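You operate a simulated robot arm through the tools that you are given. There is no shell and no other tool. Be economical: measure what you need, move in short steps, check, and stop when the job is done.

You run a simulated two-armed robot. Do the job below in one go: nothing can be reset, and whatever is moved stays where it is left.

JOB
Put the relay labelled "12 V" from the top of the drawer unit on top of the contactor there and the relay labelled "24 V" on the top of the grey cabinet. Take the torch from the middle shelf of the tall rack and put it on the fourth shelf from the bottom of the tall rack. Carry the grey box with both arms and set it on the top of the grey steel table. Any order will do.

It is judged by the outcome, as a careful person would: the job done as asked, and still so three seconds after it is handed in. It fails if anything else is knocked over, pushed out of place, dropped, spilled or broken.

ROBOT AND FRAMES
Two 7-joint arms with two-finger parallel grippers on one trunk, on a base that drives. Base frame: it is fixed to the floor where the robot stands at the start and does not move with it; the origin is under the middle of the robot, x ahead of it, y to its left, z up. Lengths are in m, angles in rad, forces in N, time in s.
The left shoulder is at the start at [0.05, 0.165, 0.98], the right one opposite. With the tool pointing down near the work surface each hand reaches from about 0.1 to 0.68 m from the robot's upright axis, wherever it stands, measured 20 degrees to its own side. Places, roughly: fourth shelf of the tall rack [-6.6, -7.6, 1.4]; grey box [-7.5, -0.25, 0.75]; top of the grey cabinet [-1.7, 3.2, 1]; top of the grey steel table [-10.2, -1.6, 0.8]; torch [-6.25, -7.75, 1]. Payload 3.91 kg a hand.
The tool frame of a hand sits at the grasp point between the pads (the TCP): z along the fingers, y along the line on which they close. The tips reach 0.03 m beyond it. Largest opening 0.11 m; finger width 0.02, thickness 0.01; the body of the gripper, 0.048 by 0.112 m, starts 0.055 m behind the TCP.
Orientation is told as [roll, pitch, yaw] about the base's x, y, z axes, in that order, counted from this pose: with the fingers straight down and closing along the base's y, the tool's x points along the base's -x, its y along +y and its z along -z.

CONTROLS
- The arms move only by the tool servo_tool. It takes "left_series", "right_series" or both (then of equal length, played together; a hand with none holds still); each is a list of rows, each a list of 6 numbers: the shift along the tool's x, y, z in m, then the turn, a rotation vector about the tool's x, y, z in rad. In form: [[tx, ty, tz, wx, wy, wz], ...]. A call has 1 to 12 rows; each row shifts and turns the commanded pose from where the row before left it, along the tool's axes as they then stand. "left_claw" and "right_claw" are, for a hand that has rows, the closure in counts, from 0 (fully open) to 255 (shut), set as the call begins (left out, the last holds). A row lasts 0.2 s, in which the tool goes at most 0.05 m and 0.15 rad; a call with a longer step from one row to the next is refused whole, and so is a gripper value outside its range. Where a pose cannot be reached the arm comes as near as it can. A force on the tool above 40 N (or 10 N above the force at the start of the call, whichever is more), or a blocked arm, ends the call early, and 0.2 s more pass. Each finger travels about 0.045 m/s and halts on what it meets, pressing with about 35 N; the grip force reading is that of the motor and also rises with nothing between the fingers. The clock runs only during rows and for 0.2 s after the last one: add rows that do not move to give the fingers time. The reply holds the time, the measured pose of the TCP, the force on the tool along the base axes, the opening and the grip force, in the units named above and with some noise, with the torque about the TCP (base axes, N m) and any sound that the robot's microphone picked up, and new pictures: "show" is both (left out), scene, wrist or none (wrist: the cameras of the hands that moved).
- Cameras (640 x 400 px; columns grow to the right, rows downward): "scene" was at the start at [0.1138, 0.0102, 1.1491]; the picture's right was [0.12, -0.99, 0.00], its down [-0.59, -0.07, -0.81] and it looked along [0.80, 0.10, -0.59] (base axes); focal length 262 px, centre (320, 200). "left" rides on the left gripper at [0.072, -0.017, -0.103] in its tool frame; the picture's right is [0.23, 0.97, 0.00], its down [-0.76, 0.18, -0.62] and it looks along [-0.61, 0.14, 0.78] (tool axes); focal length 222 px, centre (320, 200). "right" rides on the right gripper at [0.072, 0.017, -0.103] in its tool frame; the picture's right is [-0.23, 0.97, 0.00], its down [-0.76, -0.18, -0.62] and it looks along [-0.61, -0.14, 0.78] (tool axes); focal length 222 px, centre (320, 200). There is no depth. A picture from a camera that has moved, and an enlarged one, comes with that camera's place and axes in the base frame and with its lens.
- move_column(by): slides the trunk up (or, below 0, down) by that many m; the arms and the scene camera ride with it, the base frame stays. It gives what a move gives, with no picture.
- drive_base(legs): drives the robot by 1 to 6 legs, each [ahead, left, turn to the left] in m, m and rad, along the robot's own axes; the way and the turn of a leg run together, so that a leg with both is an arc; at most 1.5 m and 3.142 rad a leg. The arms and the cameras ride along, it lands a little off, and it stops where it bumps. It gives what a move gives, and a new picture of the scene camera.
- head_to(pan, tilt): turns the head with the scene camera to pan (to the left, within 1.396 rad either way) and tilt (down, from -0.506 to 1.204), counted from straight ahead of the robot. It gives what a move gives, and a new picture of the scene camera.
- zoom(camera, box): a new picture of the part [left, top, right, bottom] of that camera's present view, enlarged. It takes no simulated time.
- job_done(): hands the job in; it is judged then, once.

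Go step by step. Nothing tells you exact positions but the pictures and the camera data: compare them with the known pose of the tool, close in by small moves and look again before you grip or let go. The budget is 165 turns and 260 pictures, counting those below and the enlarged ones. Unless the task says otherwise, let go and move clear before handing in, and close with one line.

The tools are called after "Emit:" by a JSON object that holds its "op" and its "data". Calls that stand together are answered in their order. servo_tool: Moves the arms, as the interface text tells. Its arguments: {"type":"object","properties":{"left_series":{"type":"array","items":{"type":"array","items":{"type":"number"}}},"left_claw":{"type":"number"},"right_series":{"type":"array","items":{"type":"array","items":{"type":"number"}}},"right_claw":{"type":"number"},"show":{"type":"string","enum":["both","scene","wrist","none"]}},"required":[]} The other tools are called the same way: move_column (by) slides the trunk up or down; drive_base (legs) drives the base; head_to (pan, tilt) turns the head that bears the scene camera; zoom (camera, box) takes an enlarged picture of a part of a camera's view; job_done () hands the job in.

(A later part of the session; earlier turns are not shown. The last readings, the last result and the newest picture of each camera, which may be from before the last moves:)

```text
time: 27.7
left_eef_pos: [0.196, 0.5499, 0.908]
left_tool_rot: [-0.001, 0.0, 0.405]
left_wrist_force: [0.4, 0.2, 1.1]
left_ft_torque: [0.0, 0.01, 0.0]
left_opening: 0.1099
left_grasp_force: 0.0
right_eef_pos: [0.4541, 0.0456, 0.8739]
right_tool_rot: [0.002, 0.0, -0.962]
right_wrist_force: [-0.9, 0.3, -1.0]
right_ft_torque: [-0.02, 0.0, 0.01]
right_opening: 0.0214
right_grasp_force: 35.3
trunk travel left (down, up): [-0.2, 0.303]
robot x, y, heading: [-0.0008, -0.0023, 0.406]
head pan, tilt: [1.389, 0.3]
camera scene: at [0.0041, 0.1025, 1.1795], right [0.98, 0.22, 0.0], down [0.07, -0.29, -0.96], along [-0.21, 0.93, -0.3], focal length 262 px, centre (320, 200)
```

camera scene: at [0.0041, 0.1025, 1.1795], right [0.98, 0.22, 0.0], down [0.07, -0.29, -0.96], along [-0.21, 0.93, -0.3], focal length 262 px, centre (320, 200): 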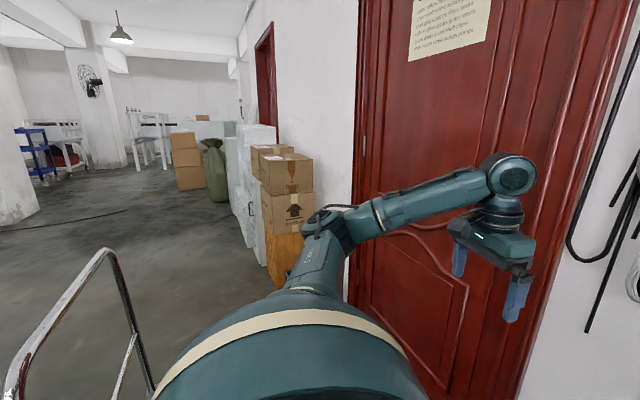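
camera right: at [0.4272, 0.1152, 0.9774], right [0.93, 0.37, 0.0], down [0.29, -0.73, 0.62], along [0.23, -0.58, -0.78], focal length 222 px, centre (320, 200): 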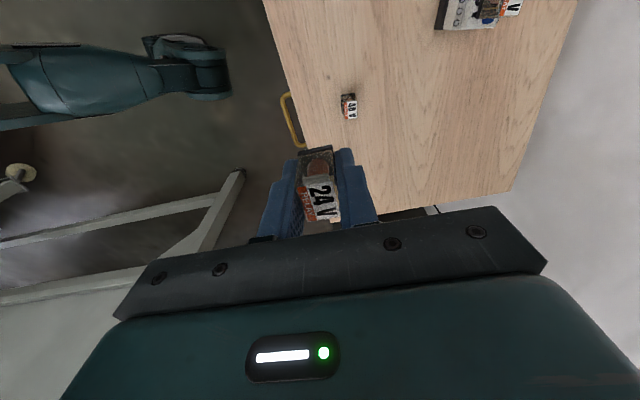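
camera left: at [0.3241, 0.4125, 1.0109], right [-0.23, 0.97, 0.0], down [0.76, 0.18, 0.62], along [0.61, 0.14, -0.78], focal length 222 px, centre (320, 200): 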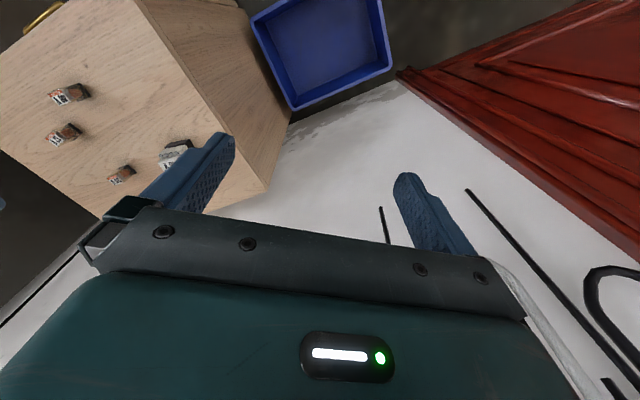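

I look at the surroundings before driving.

Emit:
{"op": "zoom", "data": {"camera": "scene", "box": [110, 90, 350, 290]}}

Emit:
{"op": "head_to", "data": {"pan": 1.39, "tilt": 0.9}}

Emit:
{"op": "head_to", "data": {"pan": -1.39, "tilt": 0.5}}

```text
2.00 times, centred on (230, 190) of scene
camera zoom: at [0.0041, 0.1025, 1.1795], right [0.98, 0.22, 0.0], down [0.07, -0.29, -0.96], along [-0.21, 0.93, -0.3], focal length 524 px, centre (500, 220)
```

zoom: 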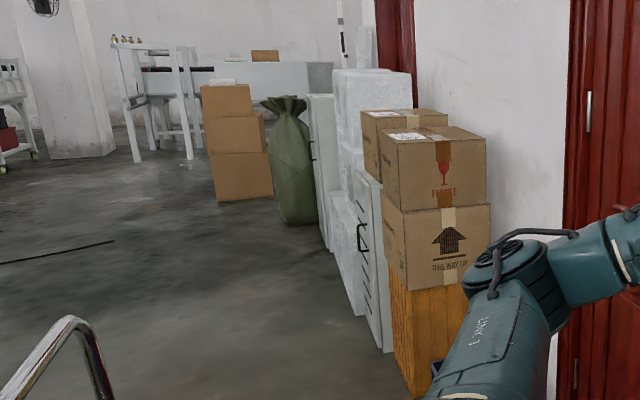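

```text
time: 28.7
left_eef_pos: [0.1956, 0.5493, 0.9068]
left_tool_rot: [0.001, 0.0, 0.407]
left_wrist_force: [-0.5, -0.1, 0.4]
left_ft_torque: [0.02, -0.01, -0.01]
left_opening: 0.1101
left_grasp_force: 0.1
right_eef_pos: [0.4551, 0.0454, 0.8743]
right_tool_rot: [-0.001, 0.0, -0.96]
right_wrist_force: [0.8, 0.1, -0.4]
right_ft_torque: [-0.01, 0.04, -0.01]
right_opening: 0.0214
right_grasp_force: 34.7
trunk travel left (down, up): [-0.2, 0.303]
robot x, y, heading: [0.0008, 0.0004, 0.401]
head pan, tilt: [1.389, 0.901]
camera scene: at [0.008, 0.0851, 1.1274], right [0.97, 0.22, 0.0], down [0.17, -0.76, -0.62], along [-0.14, 0.61, -0.78], focal length 262 px, centre (320, 200)
```

scene: 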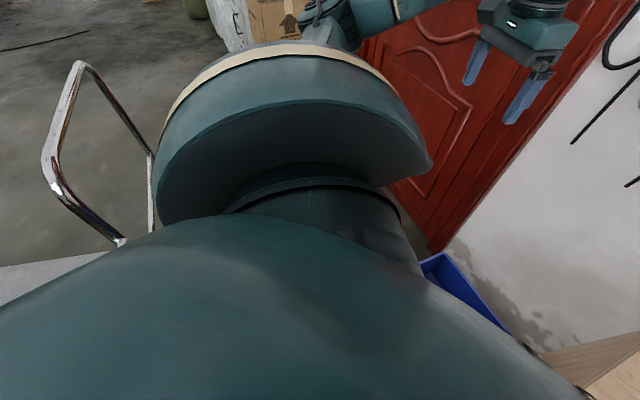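

```text
time: 31.1
left_eef_pos: [0.1957, 0.5498, 0.9084]
left_tool_rot: [0.0, 0.0, 0.405]
left_wrist_force: [0.1, 0.2, -0.2]
left_ft_torque: [0.0, 0.02, 0.01]
left_opening: 0.11
left_grasp_force: 0.1
right_eef_pos: [0.4546, 0.0461, 0.8735]
right_tool_rot: [0.0, 0.001, -0.963]
right_wrist_force: [1.0, -0.8, 0.6]
right_ft_torque: [0.0, 0.02, 0.0]
right_opening: 0.0212
right_grasp_force: 34.9
trunk travel left (down, up): [-0.2, 0.303]
robot x, y, heading: [-0.0006, -0.0018, 0.404]
head pan, tilt: [-1.389, 0.499]
camera scene: at [0.0752, -0.0643, 1.1612], right [-0.83, -0.55, 0.0], down [-0.27, 0.4, -0.88], along [0.49, -0.73, -0.48], focal length 262 px, centre (320, 200)
```

scene: 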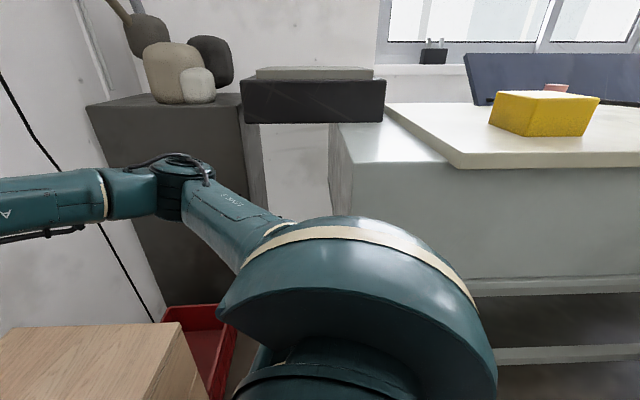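

A metal handle stands somewhere left-behind. I tuck the left hand in front of the trunk, turn in place by 0.7, and look.

Emit:
{"op": "servo_tool", "data": {"left_series": [[0, -0.04, 0, 0, 0, 0], [0, -0.04, 0, 0, 0, 0], [0, -0.04, 0, 0, 0, 0], [0, -0.04, 0, 0, 0, 0], [0, -0.04, 0, 0, 0, 0], [0, -0.03, 0, 0, 0, 0]], "show": "none"}}

Emit:
{"op": "head_to", "data": {"pan": 1.39, "tilt": 0.6}}

Emit:
{"op": "drive_base", "data": {"legs": [[0, 0, 0.3]]}}

```text
time: 32.5
left_eef_pos: [0.2893, 0.3392, 0.9084]
left_tool_rot: [0.001, 0.0, 0.405]
left_wrist_force: [0.1, 0.1, 0.1]
left_ft_torque: [0.02, 0.02, 0.0]
left_opening: 0.1099
left_grasp_force: 0.0
right_eef_pos: [0.4547, 0.0467, 0.8737]
right_tool_rot: [-0.001, 0.0, -0.961]
right_wrist_force: [-0.1, 0.4, 0.2]
right_ft_torque: [-0.03, -0.01, 0.02]
right_opening: 0.0213
right_grasp_force: 35.0
trunk travel left (down, up): [-0.2, 0.303]
robot x, y, heading: [0.0009, -0.0019, 0.405]
head pan, tilt: [-1.389, 0.499]
```

```text
time: 35.0
left_eef_pos: [0.2883, 0.34, 0.9075]
left_tool_rot: [0.0, 0.001, 0.405]
left_wrist_force: [-0.4, 0.4, -0.5]
left_ft_torque: [0.01, -0.01, 0.01]
left_opening: 0.1101
left_grasp_force: 0.0
right_eef_pos: [0.4545, 0.0469, 0.8737]
right_tool_rot: [0.002, 0.001, -0.962]
right_wrist_force: [0.1, -0.6, -0.3]
right_ft_torque: [-0.01, 0.01, 0.0]
right_opening: 0.0211
right_grasp_force: 34.8
trunk travel left (down, up): [-0.2, 0.303]
robot x, y, heading: [-0.0023, 0.0048, 0.408]
head pan, tilt: [1.389, 0.6]
camera scene: at [0.0052, 0.0976, 1.1521], right [0.98, 0.22, 0.0], down [0.13, -0.55, -0.83], along [-0.18, 0.8, -0.56], focal length 262 px, centre (320, 200)
```

scene: 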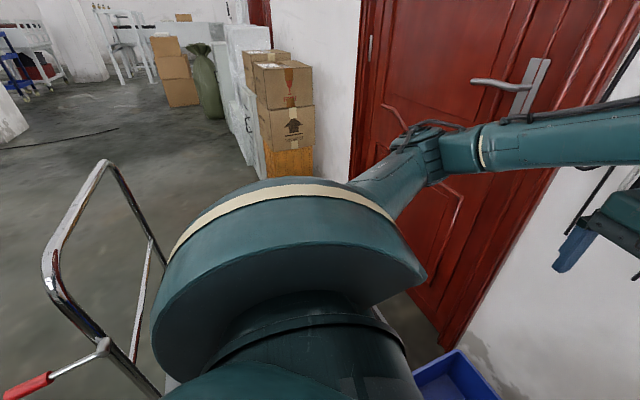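

```text
time: 36.3
left_eef_pos: [0.1731, 0.4102, 0.9076]
left_tool_rot: [-0.001, -0.001, 0.707]
left_wrist_force: [-0.3, -0.1, -0.1]
left_ft_torque: [0.03, 0.02, 0.0]
left_opening: 0.1099
left_grasp_force: 0.0
right_eef_pos: [0.42, 0.1795, 0.8745]
right_tool_rot: [0.001, 0.0, -0.658]
right_wrist_force: [-0.1, 0.3, -0.6]
right_ft_torque: [0.02, -0.01, -0.03]
right_opening: 0.0211
right_grasp_force: 34.5
trunk travel left (down, up): [-0.2, 0.303]
robot x, y, heading: [-0.0005, 0.0034, 0.705]
head pan, tilt: [1.389, 0.6]
camera scene: at [-0.0244, 0.0954, 1.1521], right [0.86, 0.5, 0.0], down [0.28, -0.49, -0.83], along [-0.41, 0.71, -0.56], focal length 262 px, centre (320, 200)
```

scene: 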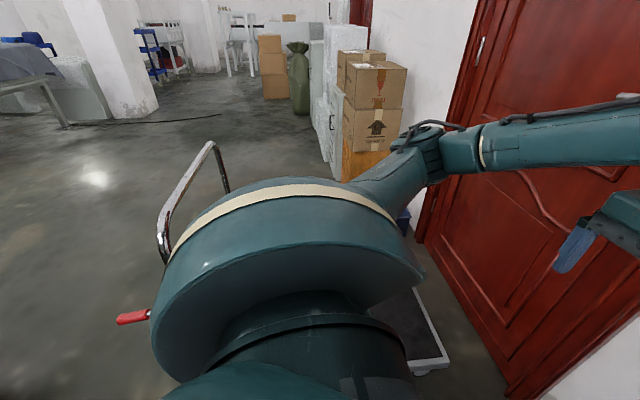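

There is a platform trolley with a handle close behind-left. My arms are above its handle, so I turn left further in place to see what lies behind me.

Emit:
{"op": "drive_base", "data": {"legs": [[0, 0, 0.5]]}}

Emit:
{"op": "head_to", "data": {"pan": 1.39, "tilt": 0.85}}

```text
time: 38.2
left_eef_pos: [-0.0448, 0.4424, 0.9076]
left_tool_rot: [0.0, 0.001, 1.208]
left_wrist_force: [-0.2, 0.3, 0.6]
left_ft_torque: [0.0, 0.01, 0.02]
left_opening: 0.1099
left_grasp_force: 0.0
right_eef_pos: [0.2822, 0.359, 0.8746]
right_tool_rot: [0.0, 0.0, -0.16]
right_wrist_force: [0.3, 0.8, -1.5]
right_ft_torque: [0.02, 0.05, -0.04]
right_opening: 0.0215
right_grasp_force: 35.3
trunk travel left (down, up): [-0.2, 0.303]
robot x, y, heading: [0.0035, 0.001, 1.204]
head pan, tilt: [1.389, 0.6]
camera scene: at [-0.0675, 0.0731, 1.1521], right [0.52, 0.86, 0.0], down [0.48, -0.29, -0.83], along [-0.71, 0.43, -0.56], focal length 262 px, centre (320, 200)
```

scene: 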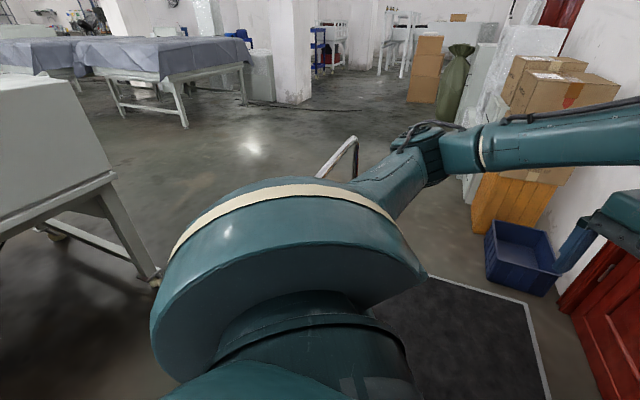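

```text
time: 38.9
left_eef_pos: [-0.0444, 0.4434, 0.9075]
left_tool_rot: [0.0, 0.0, 1.207]
left_wrist_force: [-0.3, -0.1, 0.2]
left_ft_torque: [0.02, 0.03, 0.03]
left_opening: 0.1098
left_grasp_force: 0.1
right_eef_pos: [0.2806, 0.3592, 0.8731]
right_tool_rot: [0.0, 0.0, -0.16]
right_wrist_force: [0.1, 0.4, -0.4]
right_ft_torque: [0.03, -0.01, 0.01]
right_opening: 0.0209
right_grasp_force: 35.4
trunk travel left (down, up): [-0.2, 0.303]
robot x, y, heading: [0.0008, 0.0009, 1.206]
head pan, tilt: [1.389, 0.85]
camera scene: at [-0.0587, 0.0678, 1.1312], right [0.52, 0.86, 0.0], down [0.64, -0.39, -0.66], along [-0.56, 0.34, -0.75], focal length 262 px, centre (320, 200)
```

scene: 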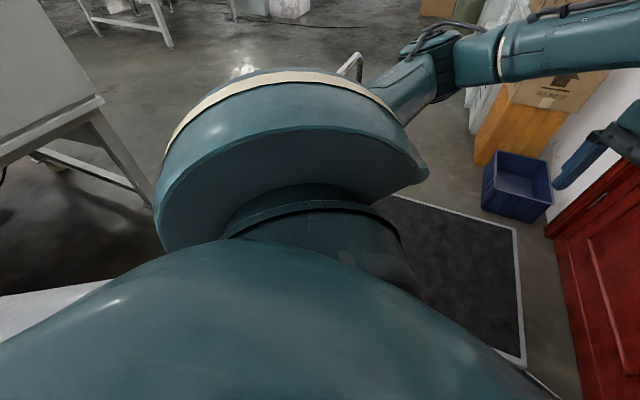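

The trolley lies to my front-left, with open floor beyond a gap behind me between its handle and a bench. I back away from it by about 0.35 m, then turn toward the gap.

Emit:
{"op": "drive_base", "data": {"legs": [[-0.36, -0.03, 0]]}}

Emit:
{"op": "drive_base", "data": {"legs": [[0, 0, 1.0]]}}

Emit:
{"op": "head_to", "data": {"pan": 0.0, "tilt": 0.6}}

```text
time: 41.2
left_eef_pos: [-0.1383, 0.1122, 0.9067]
left_tool_rot: [0.001, 0.002, 1.215]
left_wrist_force: [0.4, -0.2, -0.8]
left_ft_torque: [0.02, 0.0, -0.02]
left_opening: 0.1098
left_grasp_force: 0.0
right_eef_pos: [0.1875, 0.0286, 0.8745]
right_tool_rot: [-0.002, 0.0, -0.153]
right_wrist_force: [0.7, 1.3, -0.9]
right_ft_torque: [0.01, -0.02, 0.01]
right_opening: 0.021
right_grasp_force: 34.8
trunk travel left (down, up): [-0.2, 0.303]
robot x, y, heading: [-0.0933, -0.3319, 1.209]
head pan, tilt: [1.389, 0.85]
camera scene: at [-0.1518, -0.2638, 1.1312], right [0.51, 0.86, 0.0], down [0.65, -0.39, -0.66], along [-0.57, 0.34, -0.75], focal length 262 px, centre (320, 200)
```

scene: 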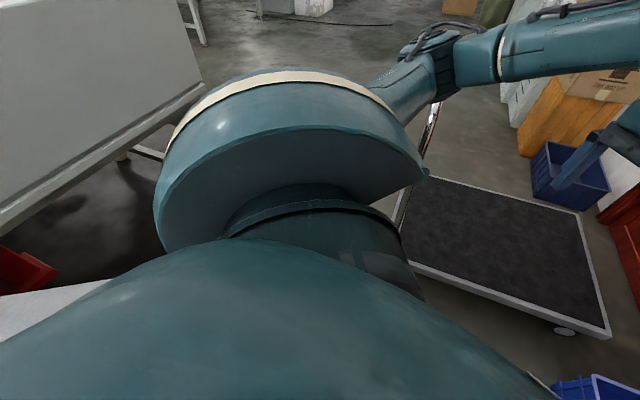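

```text
time: 44.1
left_eef_pos: [-0.4903, -0.1326, 0.9074]
left_tool_rot: [0.001, 0.002, 2.216]
left_wrist_force: [-0.1, -0.8, 0.4]
left_ft_torque: [-0.01, -0.02, -0.05]
left_opening: 0.1102
left_grasp_force: 0.0
right_eef_pos: [-0.2458, 0.0981, 0.8739]
right_tool_rot: [0.0, -0.001, 0.85]
right_wrist_force: [-0.5, -0.3, 0.3]
right_ft_torque: [-0.01, 0.02, 0.0]
right_opening: 0.0212
right_grasp_force: 35.1
trunk travel left (down, up): [-0.2, 0.303]
robot x, y, heading: [-0.0923, -0.3247, 2.216]
head pan, tilt: [1.389, 0.85]
camera scene: at [-0.1825, -0.3429, 1.1312], right [-0.45, 0.89, 0.0], down [0.67, 0.34, -0.66], along [-0.59, -0.3, -0.75], focal length 262 px, centre (320, 200)
```

scene: 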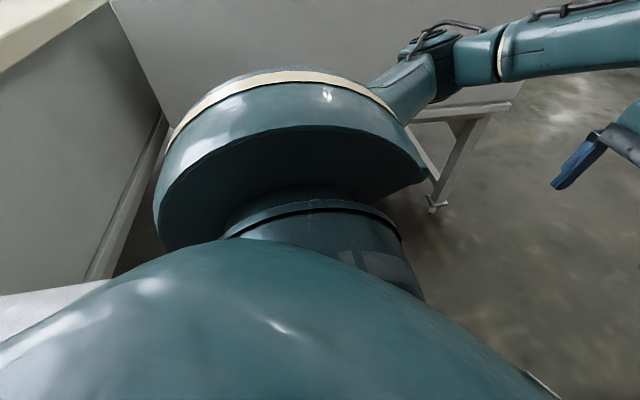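

```text
time: 45.6
left_eef_pos: [-0.4913, -0.1323, 0.9078]
left_tool_rot: [-0.001, 0.0, 2.218]
left_wrist_force: [0.1, 0.1, -0.5]
left_ft_torque: [0.01, 0.0, 0.04]
left_opening: 0.1102
left_grasp_force: 0.2
right_eef_pos: [-0.247, 0.0979, 0.8729]
right_tool_rot: [0.0, 0.0, 0.851]
right_wrist_force: [0.0, -0.7, -0.3]
right_ft_torque: [-0.02, 0.02, 0.0]
right_opening: 0.0211
right_grasp_force: 34.7
trunk travel left (down, up): [-0.2, 0.303]
robot x, y, heading: [-0.0956, -0.3305, 2.22]
head pan, tilt: [0.0, 0.6]
camera scene: at [-0.1659, -0.2373, 1.1521], right [0.8, 0.6, 0.0], down [0.34, -0.45, -0.82], along [-0.5, 0.66, -0.57], focal length 262 px, centre (320, 200)
```

scene: 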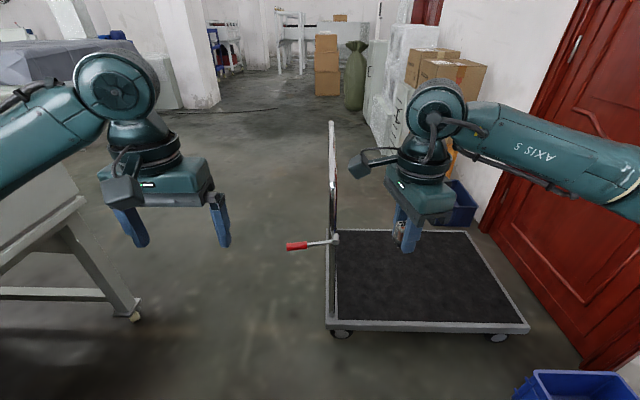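

I can see the gap: trolley corner near [-0.48, 0.32], its red lever tip near [-0.62, 0.19], bench corner near [-1.1, -0.15]. I look down to gauge my own base size.

Emit:
{"op": "head_to", "data": {"pan": 0.6, "tilt": 1.2}}

Emit:
{"op": "head_to", "data": {"pan": 0.0, "tilt": 1.2}}

```text
time: 46.6
left_eef_pos: [-0.4911, -0.1325, 0.9074]
left_tool_rot: [0.0, 0.0, 2.216]
left_wrist_force: [0.2, -0.2, 0.8]
left_ft_torque: [0.0, -0.05, -0.01]
left_opening: 0.1101
left_grasp_force: 0.1
right_eef_pos: [-0.2468, 0.0995, 0.8739]
right_tool_rot: [0.0, -0.001, 0.85]
right_wrist_force: [0.2, -0.1, 0.3]
right_ft_torque: [0.01, 0.0, 0.02]
right_opening: 0.021
right_grasp_force: 35.0
trunk travel left (down, up): [-0.2, 0.303]
robot x, y, heading: [-0.0957, -0.3285, 2.217]
head pan, tilt: [0.6, 1.201]
camera scene: at [-0.1656, -0.2899, 1.1075], right [0.32, 0.95, 0.0], down [0.88, -0.3, -0.36], along [-0.34, 0.12, -0.93], focal length 262 px, centre (320, 200)
```

scene: 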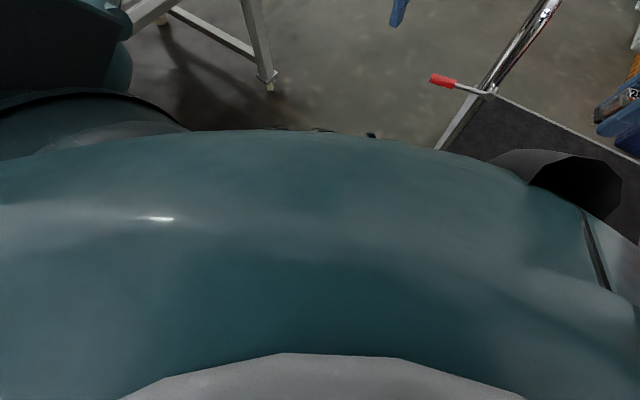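

```text
time: 47.6
left_eef_pos: [-0.4914, -0.1323, 0.908]
left_tool_rot: [0.0, 0.0, 2.217]
left_wrist_force: [0.4, -0.4, 0.3]
left_ft_torque: [0.0, 0.02, -0.02]
left_opening: 0.1102
left_grasp_force: 0.0
right_eef_pos: [-0.2475, 0.0985, 0.8735]
right_tool_rot: [-0.001, 0.0, 0.851]
right_wrist_force: [0.4, -0.7, -0.2]
right_ft_torque: [0.02, -0.03, -0.01]
right_opening: 0.0214
right_grasp_force: 34.8
trunk travel left (down, up): [-0.2, 0.303]
robot x, y, heading: [-0.0899, -0.3292, 2.214]
head pan, tilt: [0.0, 1.201]
camera scene: at [-0.1463, -0.2632, 1.1075], right [0.8, 0.6, 0.0], down [0.56, -0.74, -0.36], along [-0.22, 0.29, -0.93], focal length 262 px, centre (320, 200)
```

scene: 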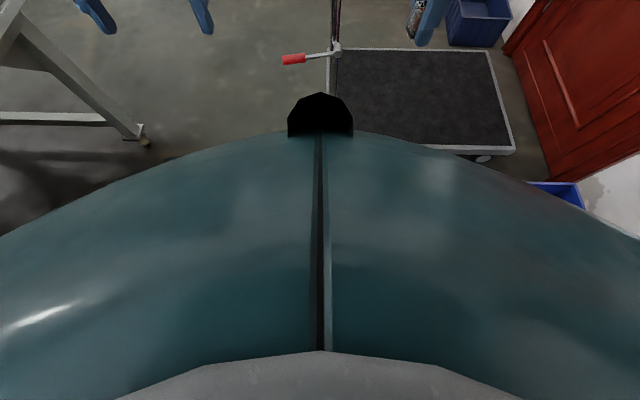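

The gap is a corridor about 0.66 m wide running at heading about 2.09. I raise the trunk by 0.2 so that the arms clear everything, then line up with the corridor.

Emit:
{"op": "move_column", "data": {"by": 0.2}}

Emit:
{"op": "drive_base", "data": {"legs": [[0, 0, -0.122], [0.349, 0.514, 0]]}}

Emit:
{"op": "head_to", "data": {"pan": 0.7, "tilt": 0.9}}

Emit:
{"op": "head_to", "data": {"pan": -0.3, "tilt": 0.9}}

```text
time: 49.8
left_eef_pos: [-0.4916, -0.1323, 1.1074]
left_tool_rot: [0.0, 0.0, 2.217]
left_wrist_force: [0.0, -0.4, -0.4]
left_ft_torque: [0.01, 0.02, 0.04]
left_opening: 0.1102
left_grasp_force: 0.0
right_eef_pos: [-0.2459, 0.0984, 1.0739]
right_tool_rot: [-0.001, -0.001, 0.848]
right_wrist_force: [-0.1, 0.4, -0.2]
right_ft_torque: [-0.04, 0.01, -0.01]
right_opening: 0.0212
right_grasp_force: 34.6
trunk travel left (down, up): [-0.4, 0.103]
robot x, y, heading: [-0.0935, -0.3298, 2.212]
head pan, tilt: [0.0, 1.201]
```

```text
time: 55.3
left_eef_pos: [-1.0818, -0.0503, 1.1067]
left_tool_rot: [0.001, 0.001, 2.114]
left_wrist_force: [0.4, 0.6, 0.1]
left_ft_torque: [0.02, 0.0, 0.04]
left_opening: 0.11
left_grasp_force: 0.1
right_eef_pos: [-0.8149, 0.153, 1.0748]
right_tool_rot: [-0.001, -0.001, 0.748]
right_wrist_force: [-0.3, 0.7, -0.4]
right_ft_torque: [0.0, -0.03, 0.01]
right_opening: 0.0211
right_grasp_force: 35.1
trunk travel left (down, up): [-0.4, 0.103]
robot x, y, heading: [-0.7075, -0.2893, 2.112]
head pan, tilt: [0.0, 1.201]
camera scene: at [-0.7526, -0.2166, 1.3075], right [0.86, 0.52, 0.0], down [0.48, -0.8, -0.36], along [-0.19, 0.31, -0.93], focal length 262 px, centre (320, 200)
```

scene: 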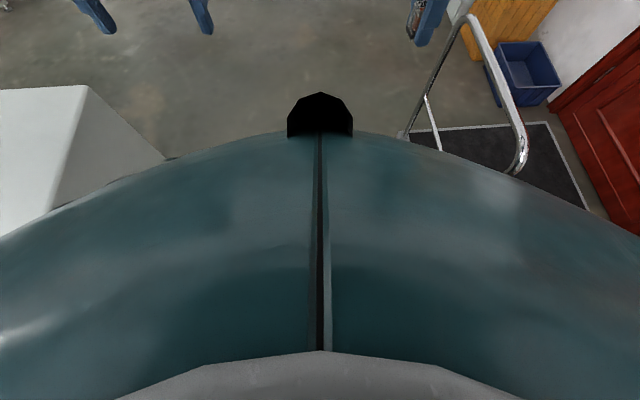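

```text
time: 56.4
left_eef_pos: [-1.0824, -0.0496, 1.1072]
left_tool_rot: [-0.001, -0.001, 2.113]
left_wrist_force: [0.1, -0.5, -0.4]
left_ft_torque: [0.02, 0.01, -0.01]
left_opening: 0.1102
left_grasp_force: 0.1
right_eef_pos: [-0.8132, 0.1538, 1.074]
right_tool_rot: [0.0, -0.001, 0.748]
right_wrist_force: [-1.0, 0.1, -0.1]
right_ft_torque: [0.01, -0.02, 0.05]
right_opening: 0.021
right_grasp_force: 35.1
trunk travel left (down, up): [-0.4, 0.103]
robot x, y, heading: [-0.7038, -0.2924, 2.112]
head pan, tilt: [0.7, 0.901]
camera scene: at [-0.7949, -0.2401, 1.3273], right [0.32, 0.95, 0.0], down [0.74, -0.25, -0.62], along [-0.59, 0.2, -0.78], focal length 262 px, centre (320, 200)
```

scene: 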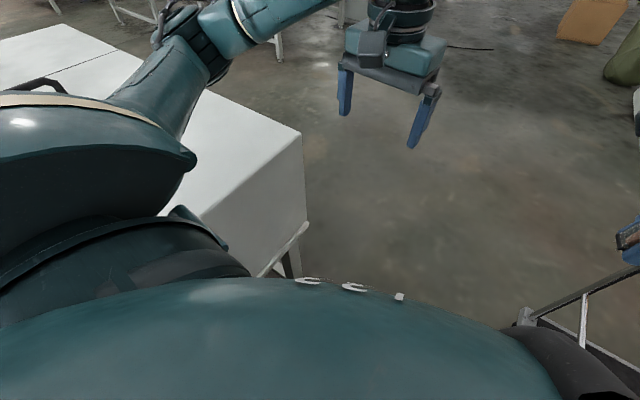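

```text
time: 57.7
left_eef_pos: [-1.0814, -0.051, 1.1071]
left_tool_rot: [0.0, 0.0, 2.115]
left_wrist_force: [0.8, 0.4, -0.4]
left_ft_torque: [0.01, 0.01, 0.01]
left_opening: 0.11
left_grasp_force: 0.0
right_eef_pos: [-0.8148, 0.1548, 1.0735]
right_tool_rot: [0.002, -0.001, 0.747]
right_wrist_force: [0.7, -0.1, -0.6]
right_ft_torque: [-0.02, -0.01, -0.01]
right_opening: 0.021
right_grasp_force: 34.7
trunk travel left (down, up): [-0.4, 0.103]
robot x, y, heading: [-0.7062, -0.2878, 2.117]
head pan, tilt: [-0.3, 0.901]
camera scene: at [-0.7417, -0.1912, 1.3273], right [0.97, 0.24, 0.0], down [0.19, -0.76, -0.62], along [-0.15, 0.6, -0.78], focal length 262 px, centre (320, 200)
```

scene: 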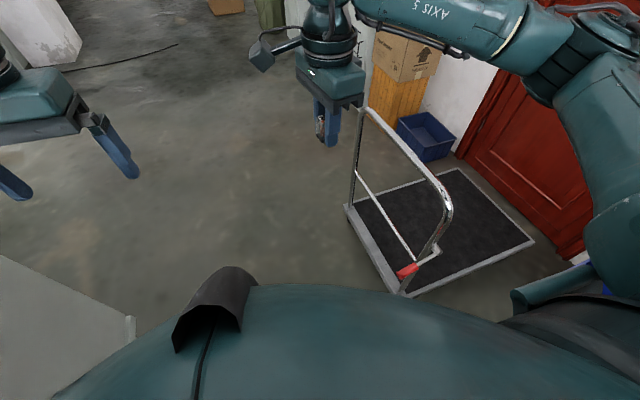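

The robot is lined up with clearance on both sides. I drive forward through the corridor and out onto the open floor.

Emit:
{"op": "drive_base", "data": {"legs": [[0.55, 0.05, 0], [0.6, 0.3, 0]]}}

Emit:
{"op": "head_to", "data": {"pan": -0.4, "tilt": 0.35}}

```text
time: 64.1
left_eef_pos: [-1.9705, 0.7425, 1.107]
left_tool_rot: [0.001, 0.0, 2.128]
left_wrist_force: [-0.6, 0.6, -0.1]
left_ft_torque: [-0.01, -0.02, 0.0]
left_opening: 0.1101
left_grasp_force: 0.0
right_eef_pos: [-1.7074, 0.9493, 1.0745]
right_tool_rot: [-0.001, -0.001, 0.76]
right_wrist_force: [-0.6, 0.6, -1.1]
right_ft_torque: [-0.04, -0.07, -0.02]
right_opening: 0.0214
right_grasp_force: 34.6
trunk travel left (down, up): [-0.4, 0.103]
robot x, y, heading: [-1.5915, 0.505, 2.127]
head pan, tilt: [-0.3, 0.901]
camera scene: at [-1.6291, 0.606, 1.3273], right [0.97, 0.25, 0.0], down [0.2, -0.76, -0.62], along [-0.16, 0.6, -0.78], focal length 262 px, centre (320, 200)
```

scene: 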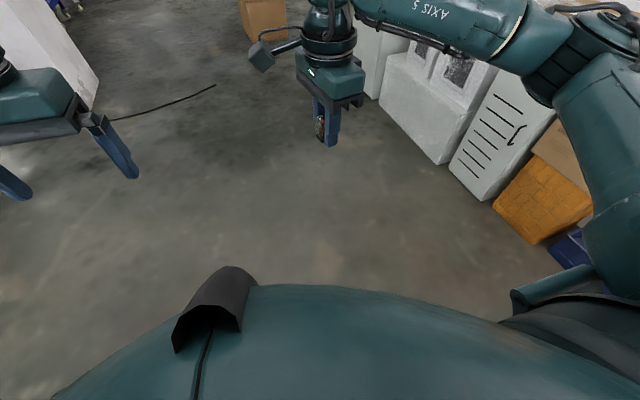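

```text
time: 65.1
left_eef_pos: [-1.9716, 0.742, 1.1074]
left_tool_rot: [-0.003, 0.0, 2.13]
left_wrist_force: [0.7, 0.1, 0.2]
left_ft_torque: [0.02, -0.02, -0.02]
left_opening: 0.1099
left_grasp_force: 0.1
right_eef_pos: [-1.7062, 0.9504, 1.0752]
right_tool_rot: [0.0, 0.001, 0.762]
right_wrist_force: [0.1, 0.1, -0.8]
right_ft_torque: [0.01, -0.01, 0.03]
right_opening: 0.021
right_grasp_force: 35.4
trunk travel left (down, up): [-0.4, 0.103]
robot x, y, heading: [-1.5925, 0.5068, 2.127]
head pan, tilt: [-0.4, 0.351]
camera scene: at [-1.6242, 0.6248, 1.3748], right [0.99, 0.16, 0.0], down [0.05, -0.34, -0.94], along [-0.15, 0.93, -0.34], focal length 262 px, centre (320, 200)
```

scene: 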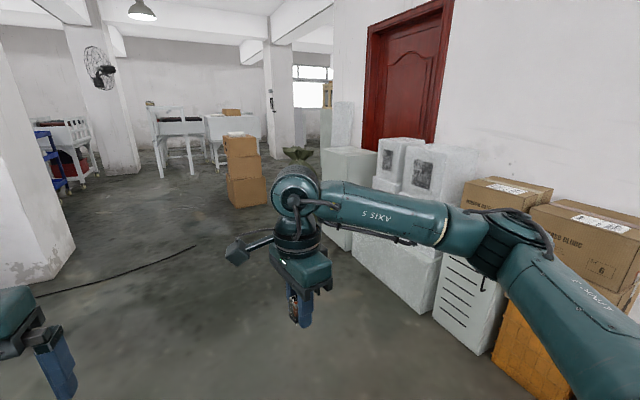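

Emit:
{"op": "zoom", "data": {"camera": "scene", "box": [260, 110, 480, 260]}}

```text
2.67 times, centred on (370, 185) of scene
camera zoom: at [-1.6242, 0.6248, 1.3748], right [0.99, 0.16, 0.0], down [0.05, -0.34, -0.94], along [-0.15, 0.93, -0.34], focal length 698 px, centre (187, 240)
```

zoom: 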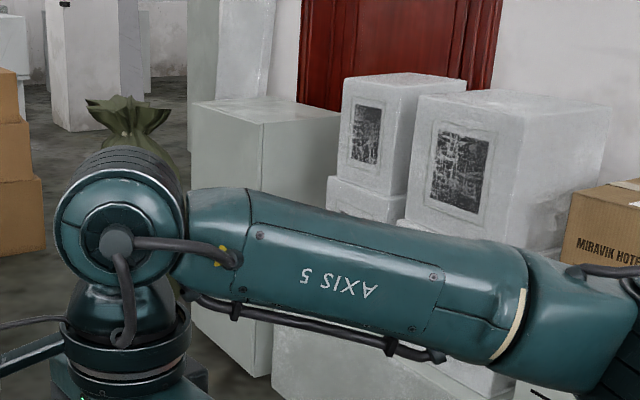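

The grey cabinet's top is about [-1.75, 3.2], z about 0.95, with its front edge running from [-1.74, 2.91] to [-2.03, 3.27]. I drive to stand in front of it at about [-2.1, 2.55] and look.

Emit:
{"op": "drive_base", "data": {"legs": [[1.28, -0.195, 0], [0, 0, -0.877], [0.76, 0.25, 0]]}}

Emit:
{"op": "head_to", "data": {"pan": 0.0, "tilt": 0.75}}

```text
time: 77.6
left_eef_pos: [-2.1963, 2.89, 1.1079]
left_tool_rot: [0.0, 0.003, 1.283]
left_wrist_force: [0.0, -0.4, 0.2]
left_ft_torque: [0.0, 0.03, -0.04]
left_opening: 0.1101
left_grasp_force: 0.1
right_eef_pos: [-1.8652, 2.8295, 1.0736]
right_tool_rot: [-0.001, 0.0, -0.083]
right_wrist_force: [0.6, 0.6, -0.6]
right_ft_torque: [-0.04, -0.01, 0.04]
right_opening: 0.0212
right_grasp_force: 35.3
trunk travel left (down, up): [-0.4, 0.103]
robot x, y, heading: [-2.1205, 2.4495, 1.284]
head pan, tilt: [-0.4, 0.351]
camera scene: at [-2.0546, 2.5504, 1.3748], right [0.77, -0.63, 0.0], down [-0.22, -0.27, -0.94], along [0.6, 0.73, -0.34], focal length 262 px, centre (320, 200)
```

scene: 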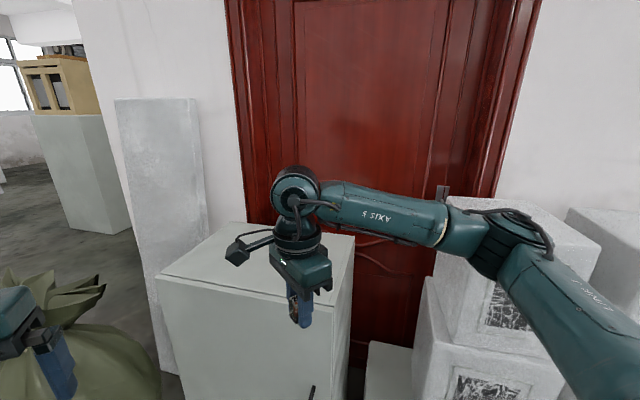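

```text
time: 78.4
left_eef_pos: [-2.1969, 2.8889, 1.1086]
left_tool_rot: [-0.001, 0.0, 1.284]
left_wrist_force: [0.5, 0.3, -0.7]
left_ft_torque: [0.04, 0.0, 0.02]
left_opening: 0.1103
left_grasp_force: 0.0
right_eef_pos: [-1.8653, 2.8289, 1.0745]
right_tool_rot: [0.001, 0.0, -0.083]
right_wrist_force: [0.7, 0.0, 0.5]
right_ft_torque: [0.02, 0.02, 0.02]
right_opening: 0.021
right_grasp_force: 34.5
trunk travel left (down, up): [-0.4, 0.103]
robot x, y, heading: [-2.1204, 2.4479, 1.283]
head pan, tilt: [0.0, 0.75]
camera scene: at [-2.09, 2.5576, 1.3393], right [0.96, -0.28, 0.0], down [-0.19, -0.65, -0.73], along [0.21, 0.7, -0.68], focal length 262 px, centre (320, 200)
```

scene: 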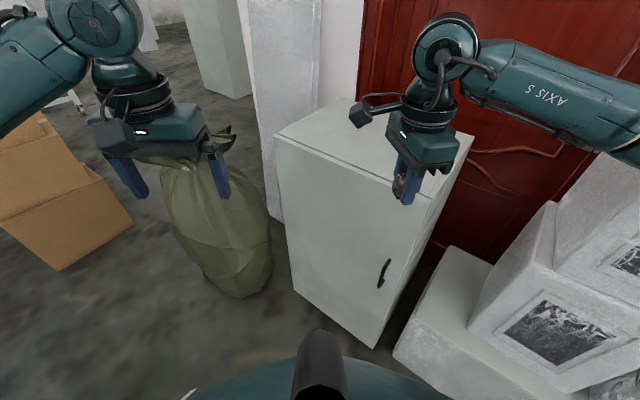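

The cabinet top is at z about 0.965. I move 0.27 m closer, which puts the held relay above it.

Emit:
{"op": "drive_base", "data": {"legs": [[0.265, 0.055, 0]]}}

Emit:
{"op": "zoom", "data": {"camera": "right", "box": [160, 0, 480, 250]}}

```text
time: 80.4
left_eef_pos: [-2.1667, 3.1676, 1.1076]
left_tool_rot: [-0.001, 0.001, 1.272]
left_wrist_force: [0.4, 0.6, 0.1]
left_ft_torque: [-0.05, -0.05, -0.02]
left_opening: 0.11
left_grasp_force: 0.0
right_eef_pos: [-1.8362, 3.1048, 1.0736]
right_tool_rot: [0.0, 0.0, -0.095]
right_wrist_force: [-0.9, 0.4, 0.0]
right_ft_torque: [0.0, -0.02, -0.01]
right_opening: 0.0209
right_grasp_force: 35.5
trunk travel left (down, up): [-0.4, 0.103]
robot x, y, heading: [-2.0929, 2.7243, 1.272]
head pan, tilt: [0.0, 0.75]
camera scene: at [-2.0636, 2.8358, 1.3391], right [0.96, -0.29, 0.0], down [-0.2, -0.65, -0.73], along [0.22, 0.7, -0.68], focal length 262 px, centre (320, 200)
```

scene: 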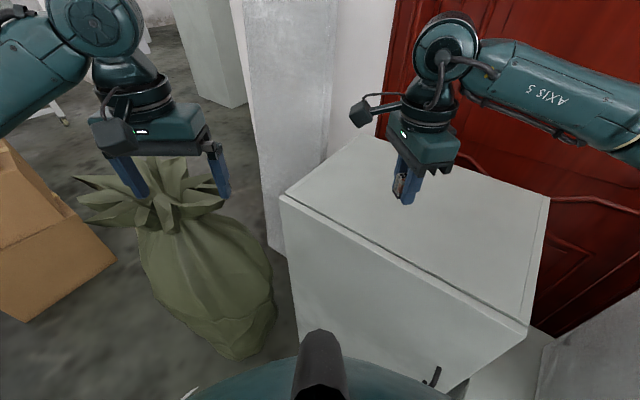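

```text
1.60 times, centred on (320, 125) of right
camera zoom: at [-1.9053, 3.1282, 1.177], right [0.32, 0.95, 0.0], down [0.74, -0.25, 0.62], along [0.59, -0.2, -0.78], focal length 355 px, centre (320, 320)
```

zoom: 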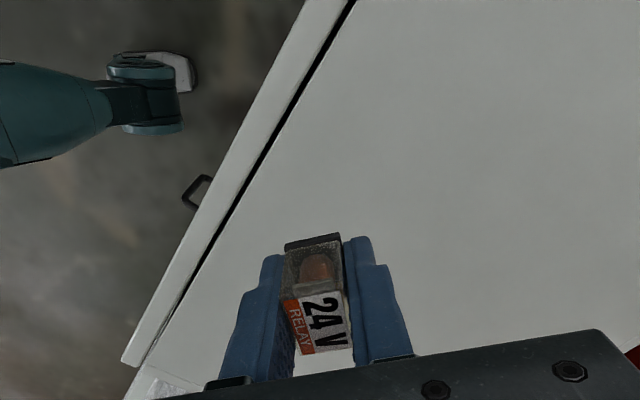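

The relay is above the top. I move it a little further in and lower partway.

Emit:
{"op": "servo_tool", "data": {"right_series": [[-0.017, 0.014, 0, 0, 0, 0], [-0.017, 0.014, 0, 0, 0, 0], [0, 0, 0.015, 0, 0, 0], [0, 0, 0.015, 0, 0, 0], [0, 0, 0.01, 0, 0, 0], [0, 0, 0, 0, 0, 0]], "show": "none"}}

Emit:
{"op": "zoom", "data": {"camera": "scene", "box": [360, 130, 480, 250]}}

Emit:
{"op": "zoom", "data": {"camera": "right", "box": [240, 90, 400, 230]}}

```text
time: 81.8
left_eef_pos: [-2.1667, 3.1682, 1.1075]
left_tool_rot: [0.001, 0.001, 1.272]
left_wrist_force: [-0.1, 0.1, 0.3]
left_ft_torque: [0.01, 0.02, 0.01]
left_opening: 0.11
left_grasp_force: 0.2
right_eef_pos: [-1.8009, 3.1294, 1.034]
right_tool_rot: [0.001, 0.0, -0.095]
right_wrist_force: [-0.2, -0.1, 0.5]
right_ft_torque: [0.01, 0.0, 0.01]
right_opening: 0.0212
right_grasp_force: 34.8
trunk travel left (down, up): [-0.4, 0.103]
robot x, y, heading: [-2.0943, 2.7293, 1.272]
head pan, tilt: [0.0, 0.75]
```

```text
3.33 times, centred on (420, 190) of scene
camera zoom: at [-2.0637, 2.8352, 1.3392], right [0.96, -0.29, 0.0], down [-0.2, -0.65, -0.73], along [0.22, 0.7, -0.68], focal length 873 px, centre (-13, 233)
```

zoom: 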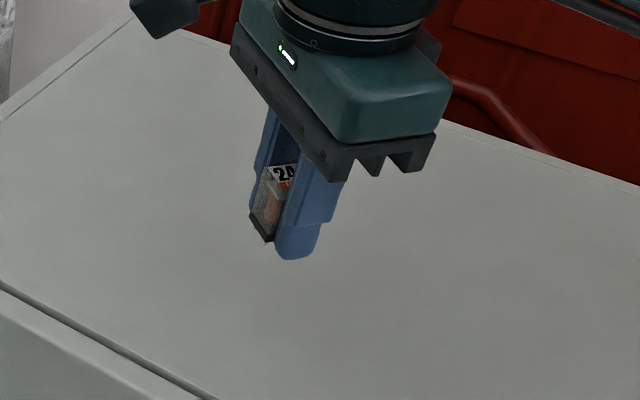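

```text
2.86 times, centred on (320, 160) of right
camera zoom: at [-1.8703, 3.1517, 1.1378], right [0.32, 0.95, 0.0], down [0.74, -0.25, 0.62], along [0.59, -0.2, -0.78], focal length 635 px, centre (320, 314)
```

zoom: 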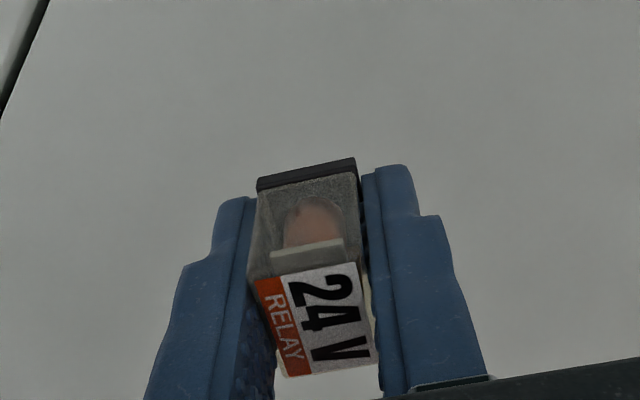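

Emit:
{"op": "servo_tool", "data": {"right_series": [[0, 0, 0.006, 0, 0, 0], [0, 0, 0.006, 0, 0, 0], [0, 0, 0, 0, 0, 0]], "show": "none"}}

Emit:
{"op": "servo_tool", "data": {"right_series": [[0, 0, 0.005, 0, 0, 0], [0, 0, 0, 0, 0, 0]], "show": "none"}}

Emit:
{"op": "servo_tool", "data": {"right_series": [[0, 0, 0.005, 0, 0, 0], [0, 0, 0, 0, 0, 0]], "show": "none"}}

Emit:
{"op": "zoom", "data": {"camera": "right", "box": [240, 90, 400, 230]}}

```text
time: 82.6
left_eef_pos: [-2.168, 3.1671, 1.1077]
left_tool_rot: [-0.001, -0.001, 1.273]
left_wrist_force: [0.3, -0.3, 0.1]
left_ft_torque: [-0.03, 0.01, -0.02]
left_opening: 0.11
left_grasp_force: 0.1
right_eef_pos: [-1.7993, 3.1296, 1.0219]
right_tool_rot: [0.0, 0.0, -0.095]
right_wrist_force: [-0.1, 0.2, -0.7]
right_ft_torque: [-0.02, 0.02, 0.03]
right_opening: 0.0212
right_grasp_force: 35.0
trunk travel left (down, up): [-0.4, 0.103]
robot x, y, heading: [-2.0978, 2.7282, 1.272]
head pan, tilt: [0.0, 0.75]
```

```text
time: 83.2
left_eef_pos: [-2.166, 3.1685, 1.1077]
left_tool_rot: [0.001, 0.001, 1.27]
left_wrist_force: [0.3, -0.1, 0.4]
left_ft_torque: [0.03, 0.0, 0.02]
left_opening: 0.1099
left_grasp_force: 0.0
right_eef_pos: [-1.7981, 3.1288, 1.0177]
right_tool_rot: [0.0, 0.001, -0.094]
right_wrist_force: [0.6, -0.6, 0.0]
right_ft_torque: [0.01, 0.0, -0.01]
right_opening: 0.0212
right_grasp_force: 35.5
trunk travel left (down, up): [-0.4, 0.103]
robot x, y, heading: [-2.0934, 2.7302, 1.272]
head pan, tilt: [0.0, 0.75]
```

```text
time: 83.8
left_eef_pos: [-2.1679, 3.1678, 1.107]
left_tool_rot: [0.001, 0.0, 1.272]
left_wrist_force: [-0.4, 0.7, -0.3]
left_ft_torque: [0.0, -0.02, -0.04]
left_opening: 0.1101
left_grasp_force: 0.0
right_eef_pos: [-1.7986, 3.1294, 1.0128]
right_tool_rot: [0.001, 0.0, -0.094]
right_wrist_force: [0.6, 0.0, 0.0]
right_ft_torque: [0.03, 0.01, -0.01]
right_opening: 0.0211
right_grasp_force: 34.8
trunk travel left (down, up): [-0.4, 0.103]
robot x, y, heading: [-2.0964, 2.7308, 1.278]
head pan, tilt: [0.0, 0.75]
```

```text
2.86 times, centred on (320, 160) of right
camera zoom: at [-1.868, 3.1516, 1.1158], right [0.32, 0.95, 0.0], down [0.74, -0.25, 0.62], along [0.59, -0.2, -0.78], focal length 635 px, centre (320, 314)
```

zoom: 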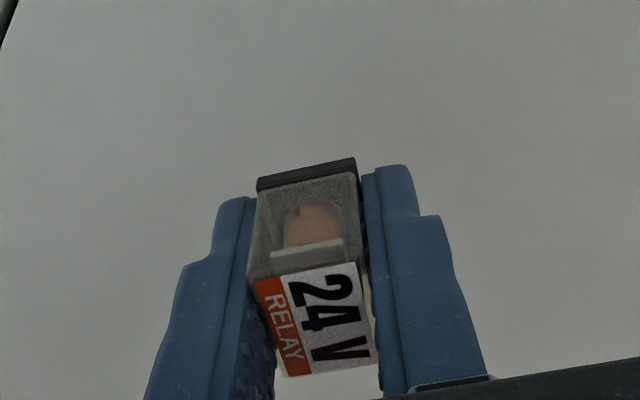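

No contact yet; I continue in small steps.

Emit:
{"op": "servo_tool", "data": {"right_series": [[0, 0, 0.004, 0, 0, 0], [0, 0, 0, 0, 0, 0]], "show": "none"}}

Emit:
{"op": "servo_tool", "data": {"right_series": [[0, 0, 0.004, 0, 0, 0], [0, 0, 0, 0, 0, 0]], "show": "none"}}

Emit:
{"op": "servo_tool", "data": {"right_series": [[0, 0, 0.003, 0, 0, 0], [0, 0, 0, 0, 0, 0]], "show": "none"}}

Emit:
{"op": "zoom", "data": {"camera": "scene", "box": [380, 150, 460, 230]}}

```text
time: 84.4
left_eef_pos: [-2.1669, 3.1681, 1.1079]
left_tool_rot: [0.0, 0.001, 1.273]
left_wrist_force: [0.0, 0.0, -0.1]
left_ft_torque: [0.01, -0.03, 0.02]
left_opening: 0.1099
left_grasp_force: 0.0
right_eef_pos: [-1.7985, 3.1275, 1.0069]
right_tool_rot: [0.0, 0.002, -0.095]
right_wrist_force: [0.4, 0.0, 0.7]
right_ft_torque: [0.01, -0.03, 0.0]
right_opening: 0.0209
right_grasp_force: 35.0
trunk travel left (down, up): [-0.4, 0.103]
robot x, y, heading: [-2.095, 2.7295, 1.275]
head pan, tilt: [0.0, 0.75]
```

```text
time: 85.0
left_eef_pos: [-2.1661, 3.168, 1.1072]
left_tool_rot: [-0.001, 0.001, 1.271]
left_wrist_force: [0.2, -1.6, 0.1]
left_ft_torque: [0.0, -0.01, -0.01]
left_opening: 0.11
left_grasp_force: 0.1
right_eef_pos: [-1.7991, 3.1294, 1.0051]
right_tool_rot: [-0.002, -0.001, -0.094]
right_wrist_force: [-1.0, -0.1, 0.3]
right_ft_torque: [0.02, 0.03, 0.0]
right_opening: 0.0211
right_grasp_force: 34.7
trunk travel left (down, up): [-0.4, 0.103]
robot x, y, heading: [-2.095, 2.7281, 1.274]
head pan, tilt: [0.0, 0.75]
```

```text
time: 85.6
left_eef_pos: [-2.1672, 3.1677, 1.1067]
left_tool_rot: [0.001, 0.0, 1.272]
left_wrist_force: [-0.7, 0.4, 0.6]
left_ft_torque: [0.02, 0.0, -0.02]
left_opening: 0.11
left_grasp_force: 0.0
right_eef_pos: [-1.7993, 3.129, 1.0009]
right_tool_rot: [-0.001, 0.0, -0.094]
right_wrist_force: [0.8, -0.7, -0.7]
right_ft_torque: [0.0, -0.03, 0.0]
right_opening: 0.0213
right_grasp_force: 35.6
trunk travel left (down, up): [-0.4, 0.103]
robot x, y, heading: [-2.0923, 2.726, 1.268]
head pan, tilt: [0.0, 0.75]
```

```text
5.00 times, centred on (420, 190) of scene
camera zoom: at [-2.0637, 2.8352, 1.3392], right [0.96, -0.29, 0.0], down [-0.2, -0.65, -0.73], along [0.22, 0.7, -0.68], focal length 1309 px, centre (-180, 250)
```

zoom: 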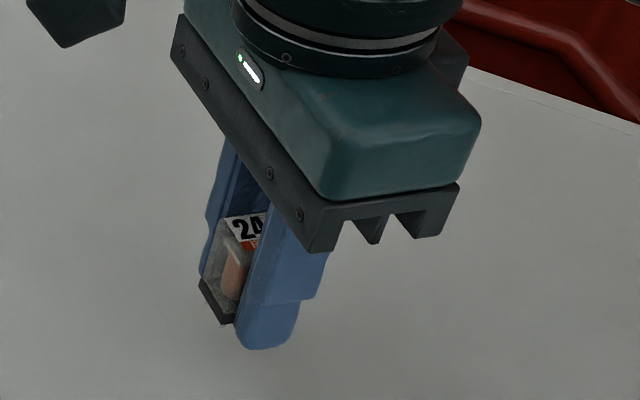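

Emit:
{"op": "servo_tool", "data": {"right_series": [[0, 0, 0.004, 0, 0, 0], [0, 0, 0, 0, 0, 0]], "show": "none"}}

Emit:
{"op": "servo_tool", "data": {"right_series": [[0, 0, 0.004, 0, 0, 0], [0, 0, 0, 0, 0, 0]], "show": "none"}}

Emit:
{"op": "servo_tool", "data": {"right_series": [[0, 0, 0.004, 0, 0, 0], [0, 0, 0, 0, 0, 0]], "show": "wrist"}}

```text
time: 86.2
left_eef_pos: [-2.1672, 3.1678, 1.107]
left_tool_rot: [-0.001, 0.0, 1.273]
left_wrist_force: [0.8, 0.3, 0.0]
left_ft_torque: [0.01, 0.04, -0.03]
left_opening: 0.11
left_grasp_force: 0.1
right_eef_pos: [-1.7989, 3.1286, 0.9957]
right_tool_rot: [0.001, 0.0, -0.094]
right_wrist_force: [0.1, 0.2, -0.2]
right_ft_torque: [0.02, 0.01, -0.01]
right_opening: 0.0214
right_grasp_force: 35.0
trunk travel left (down, up): [-0.4, 0.103]
robot x, y, heading: [-2.0924, 2.7337, 1.266]
head pan, tilt: [0.0, 0.75]
```

```text
time: 86.8
left_eef_pos: [-2.1677, 3.1679, 1.1071]
left_tool_rot: [-0.001, -0.001, 1.272]
left_wrist_force: [0.1, -0.7, 0.0]
left_ft_torque: [0.0, -0.04, -0.02]
left_opening: 0.11
left_grasp_force: 0.1
right_eef_pos: [-1.8014, 3.1295, 0.9925]
right_tool_rot: [0.001, 0.0, -0.095]
right_wrist_force: [-0.3, -0.2, -0.4]
right_ft_torque: [0.03, -0.04, -0.01]
right_opening: 0.0208
right_grasp_force: 34.9
trunk travel left (down, up): [-0.4, 0.103]
robot x, y, heading: [-2.0983, 2.731, 1.275]
head pan, tilt: [0.0, 0.75]
```

```text
time: 87.4
left_eef_pos: [-2.1668, 3.1679, 1.1073]
left_tool_rot: [0.0, -0.001, 1.273]
left_wrist_force: [-0.1, 0.0, -0.2]
left_ft_torque: [-0.03, 0.0, -0.01]
left_opening: 0.1103
left_grasp_force: 0.1
right_eef_pos: [-1.7996, 3.1292, 0.9892]
right_tool_rot: [-0.002, 0.0, -0.096]
right_wrist_force: [-0.3, 0.6, -0.6]
right_ft_torque: [-0.01, -0.02, 0.01]
right_opening: 0.0212
right_grasp_force: 35.4
trunk travel left (down, up): [-0.4, 0.103]
robot x, y, heading: [-2.0932, 2.7267, 1.273]
head pan, tilt: [0.0, 0.75]
camera right: at [-1.8692, 3.1524, 1.0921], right [0.32, 0.95, 0.0], down [0.74, -0.25, 0.62], along [0.59, -0.2, -0.78], focal length 222 px, centre (320, 200)
```

right: 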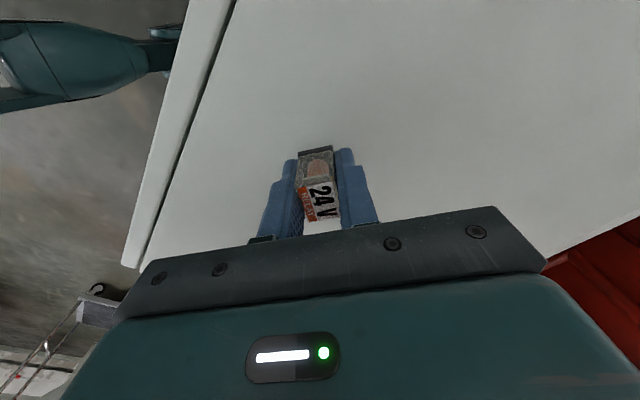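

Recomputed from the wrist camera, the top is at z about 0.948, so contact should come near TCP z 0.979. I continue gently.

Emit:
{"op": "servo_tool", "data": {"right_series": [[0, 0, 0.005, 0, 0, 0], [0, 0, 0, 0, 0, 0]], "show": "none"}}

Emit:
{"op": "servo_tool", "data": {"right_series": [[0, 0, 0.003, 0, 0, 0], [0, 0, 0, 0, 0, 0]], "show": "none"}}

Emit:
{"op": "servo_tool", "data": {"right_series": [[0, 0, 0.003, 0, 0, 0], [0, 0, 0, 0, 0, 0]], "show": "none"}}

Emit:
{"op": "servo_tool", "data": {"right_series": [[0, 0, 0.003, 0, 0, 0], [0, 0, 0, 0, 0, 0]], "show": "none"}}

```text
time: 88.0
left_eef_pos: [-2.1666, 3.1687, 1.1076]
left_tool_rot: [0.001, -0.001, 1.271]
left_wrist_force: [-1.5, 1.1, -0.1]
left_ft_torque: [0.01, 0.0, -0.02]
left_opening: 0.1099
left_grasp_force: 0.0
right_eef_pos: [-1.7996, 3.1295, 0.985]
right_tool_rot: [0.0, 0.002, -0.094]
right_wrist_force: [0.0, 0.2, 0.2]
right_ft_torque: [-0.02, -0.01, 0.01]
right_opening: 0.0211
right_grasp_force: 34.9
trunk travel left (down, up): [-0.4, 0.103]
robot x, y, heading: [-2.0943, 2.7276, 1.265]
head pan, tilt: [0.0, 0.75]
```

```text
time: 88.6
left_eef_pos: [-2.1668, 3.1672, 1.1081]
left_tool_rot: [0.0, 0.0, 1.273]
left_wrist_force: [-0.5, 0.6, -0.2]
left_ft_torque: [0.0, 0.02, -0.01]
left_opening: 0.1099
left_grasp_force: 0.1
right_eef_pos: [-1.7992, 3.1279, 0.9811]
right_tool_rot: [-0.002, 0.0, -0.094]
right_wrist_force: [-0.5, 0.3, -0.4]
right_ft_torque: [-0.01, -0.01, 0.0]
right_opening: 0.0211
right_grasp_force: 35.1
trunk travel left (down, up): [-0.4, 0.103]
robot x, y, heading: [-2.0954, 2.7254, 1.272]
head pan, tilt: [0.0, 0.75]
```

```text
time: 89.2
left_eef_pos: [-2.1658, 3.168, 1.1082]
left_tool_rot: [0.0, -0.002, 1.272]
left_wrist_force: [-0.6, -0.4, 0.1]
left_ft_torque: [-0.01, 0.01, -0.02]
left_opening: 0.1099
left_grasp_force: 0.1
right_eef_pos: [-1.7987, 3.1275, 0.9798]
right_tool_rot: [0.003, -0.001, -0.094]
right_wrist_force: [4.5, -0.5, 15.4]
right_ft_torque: [-0.22, -0.05, 0.13]
right_opening: 0.0212
right_grasp_force: 34.3
trunk travel left (down, up): [-0.4, 0.103]
robot x, y, heading: [-2.0919, 2.729, 1.274]
head pan, tilt: [0.0, 0.75]
```

```text
time: 89.9
left_eef_pos: [-2.1665, 3.1668, 1.1082]
left_tool_rot: [0.0, -0.002, 1.271]
left_wrist_force: [0.1, -1.0, 0.7]
left_ft_torque: [0.0, 0.02, -0.04]
left_opening: 0.1104
left_grasp_force: 0.0
right_eef_pos: [-1.7984, 3.1282, 0.9801]
right_tool_rot: [0.011, 0.003, -0.094]
right_wrist_force: [0.0, -7.7, 11.8]
right_ft_torque: [-0.48, -0.02, -0.01]
right_opening: 0.0211
right_grasp_force: 35.0
trunk travel left (down, up): [-0.4, 0.103]
robot x, y, heading: [-2.0918, 2.7258, 1.272]
head pan, tilt: [0.0, 0.75]
stopped in row 2 (right hand): the force on the tool passed its limit at 40 N (the readings are from after the stop); the commanded pose is now the measured one
```

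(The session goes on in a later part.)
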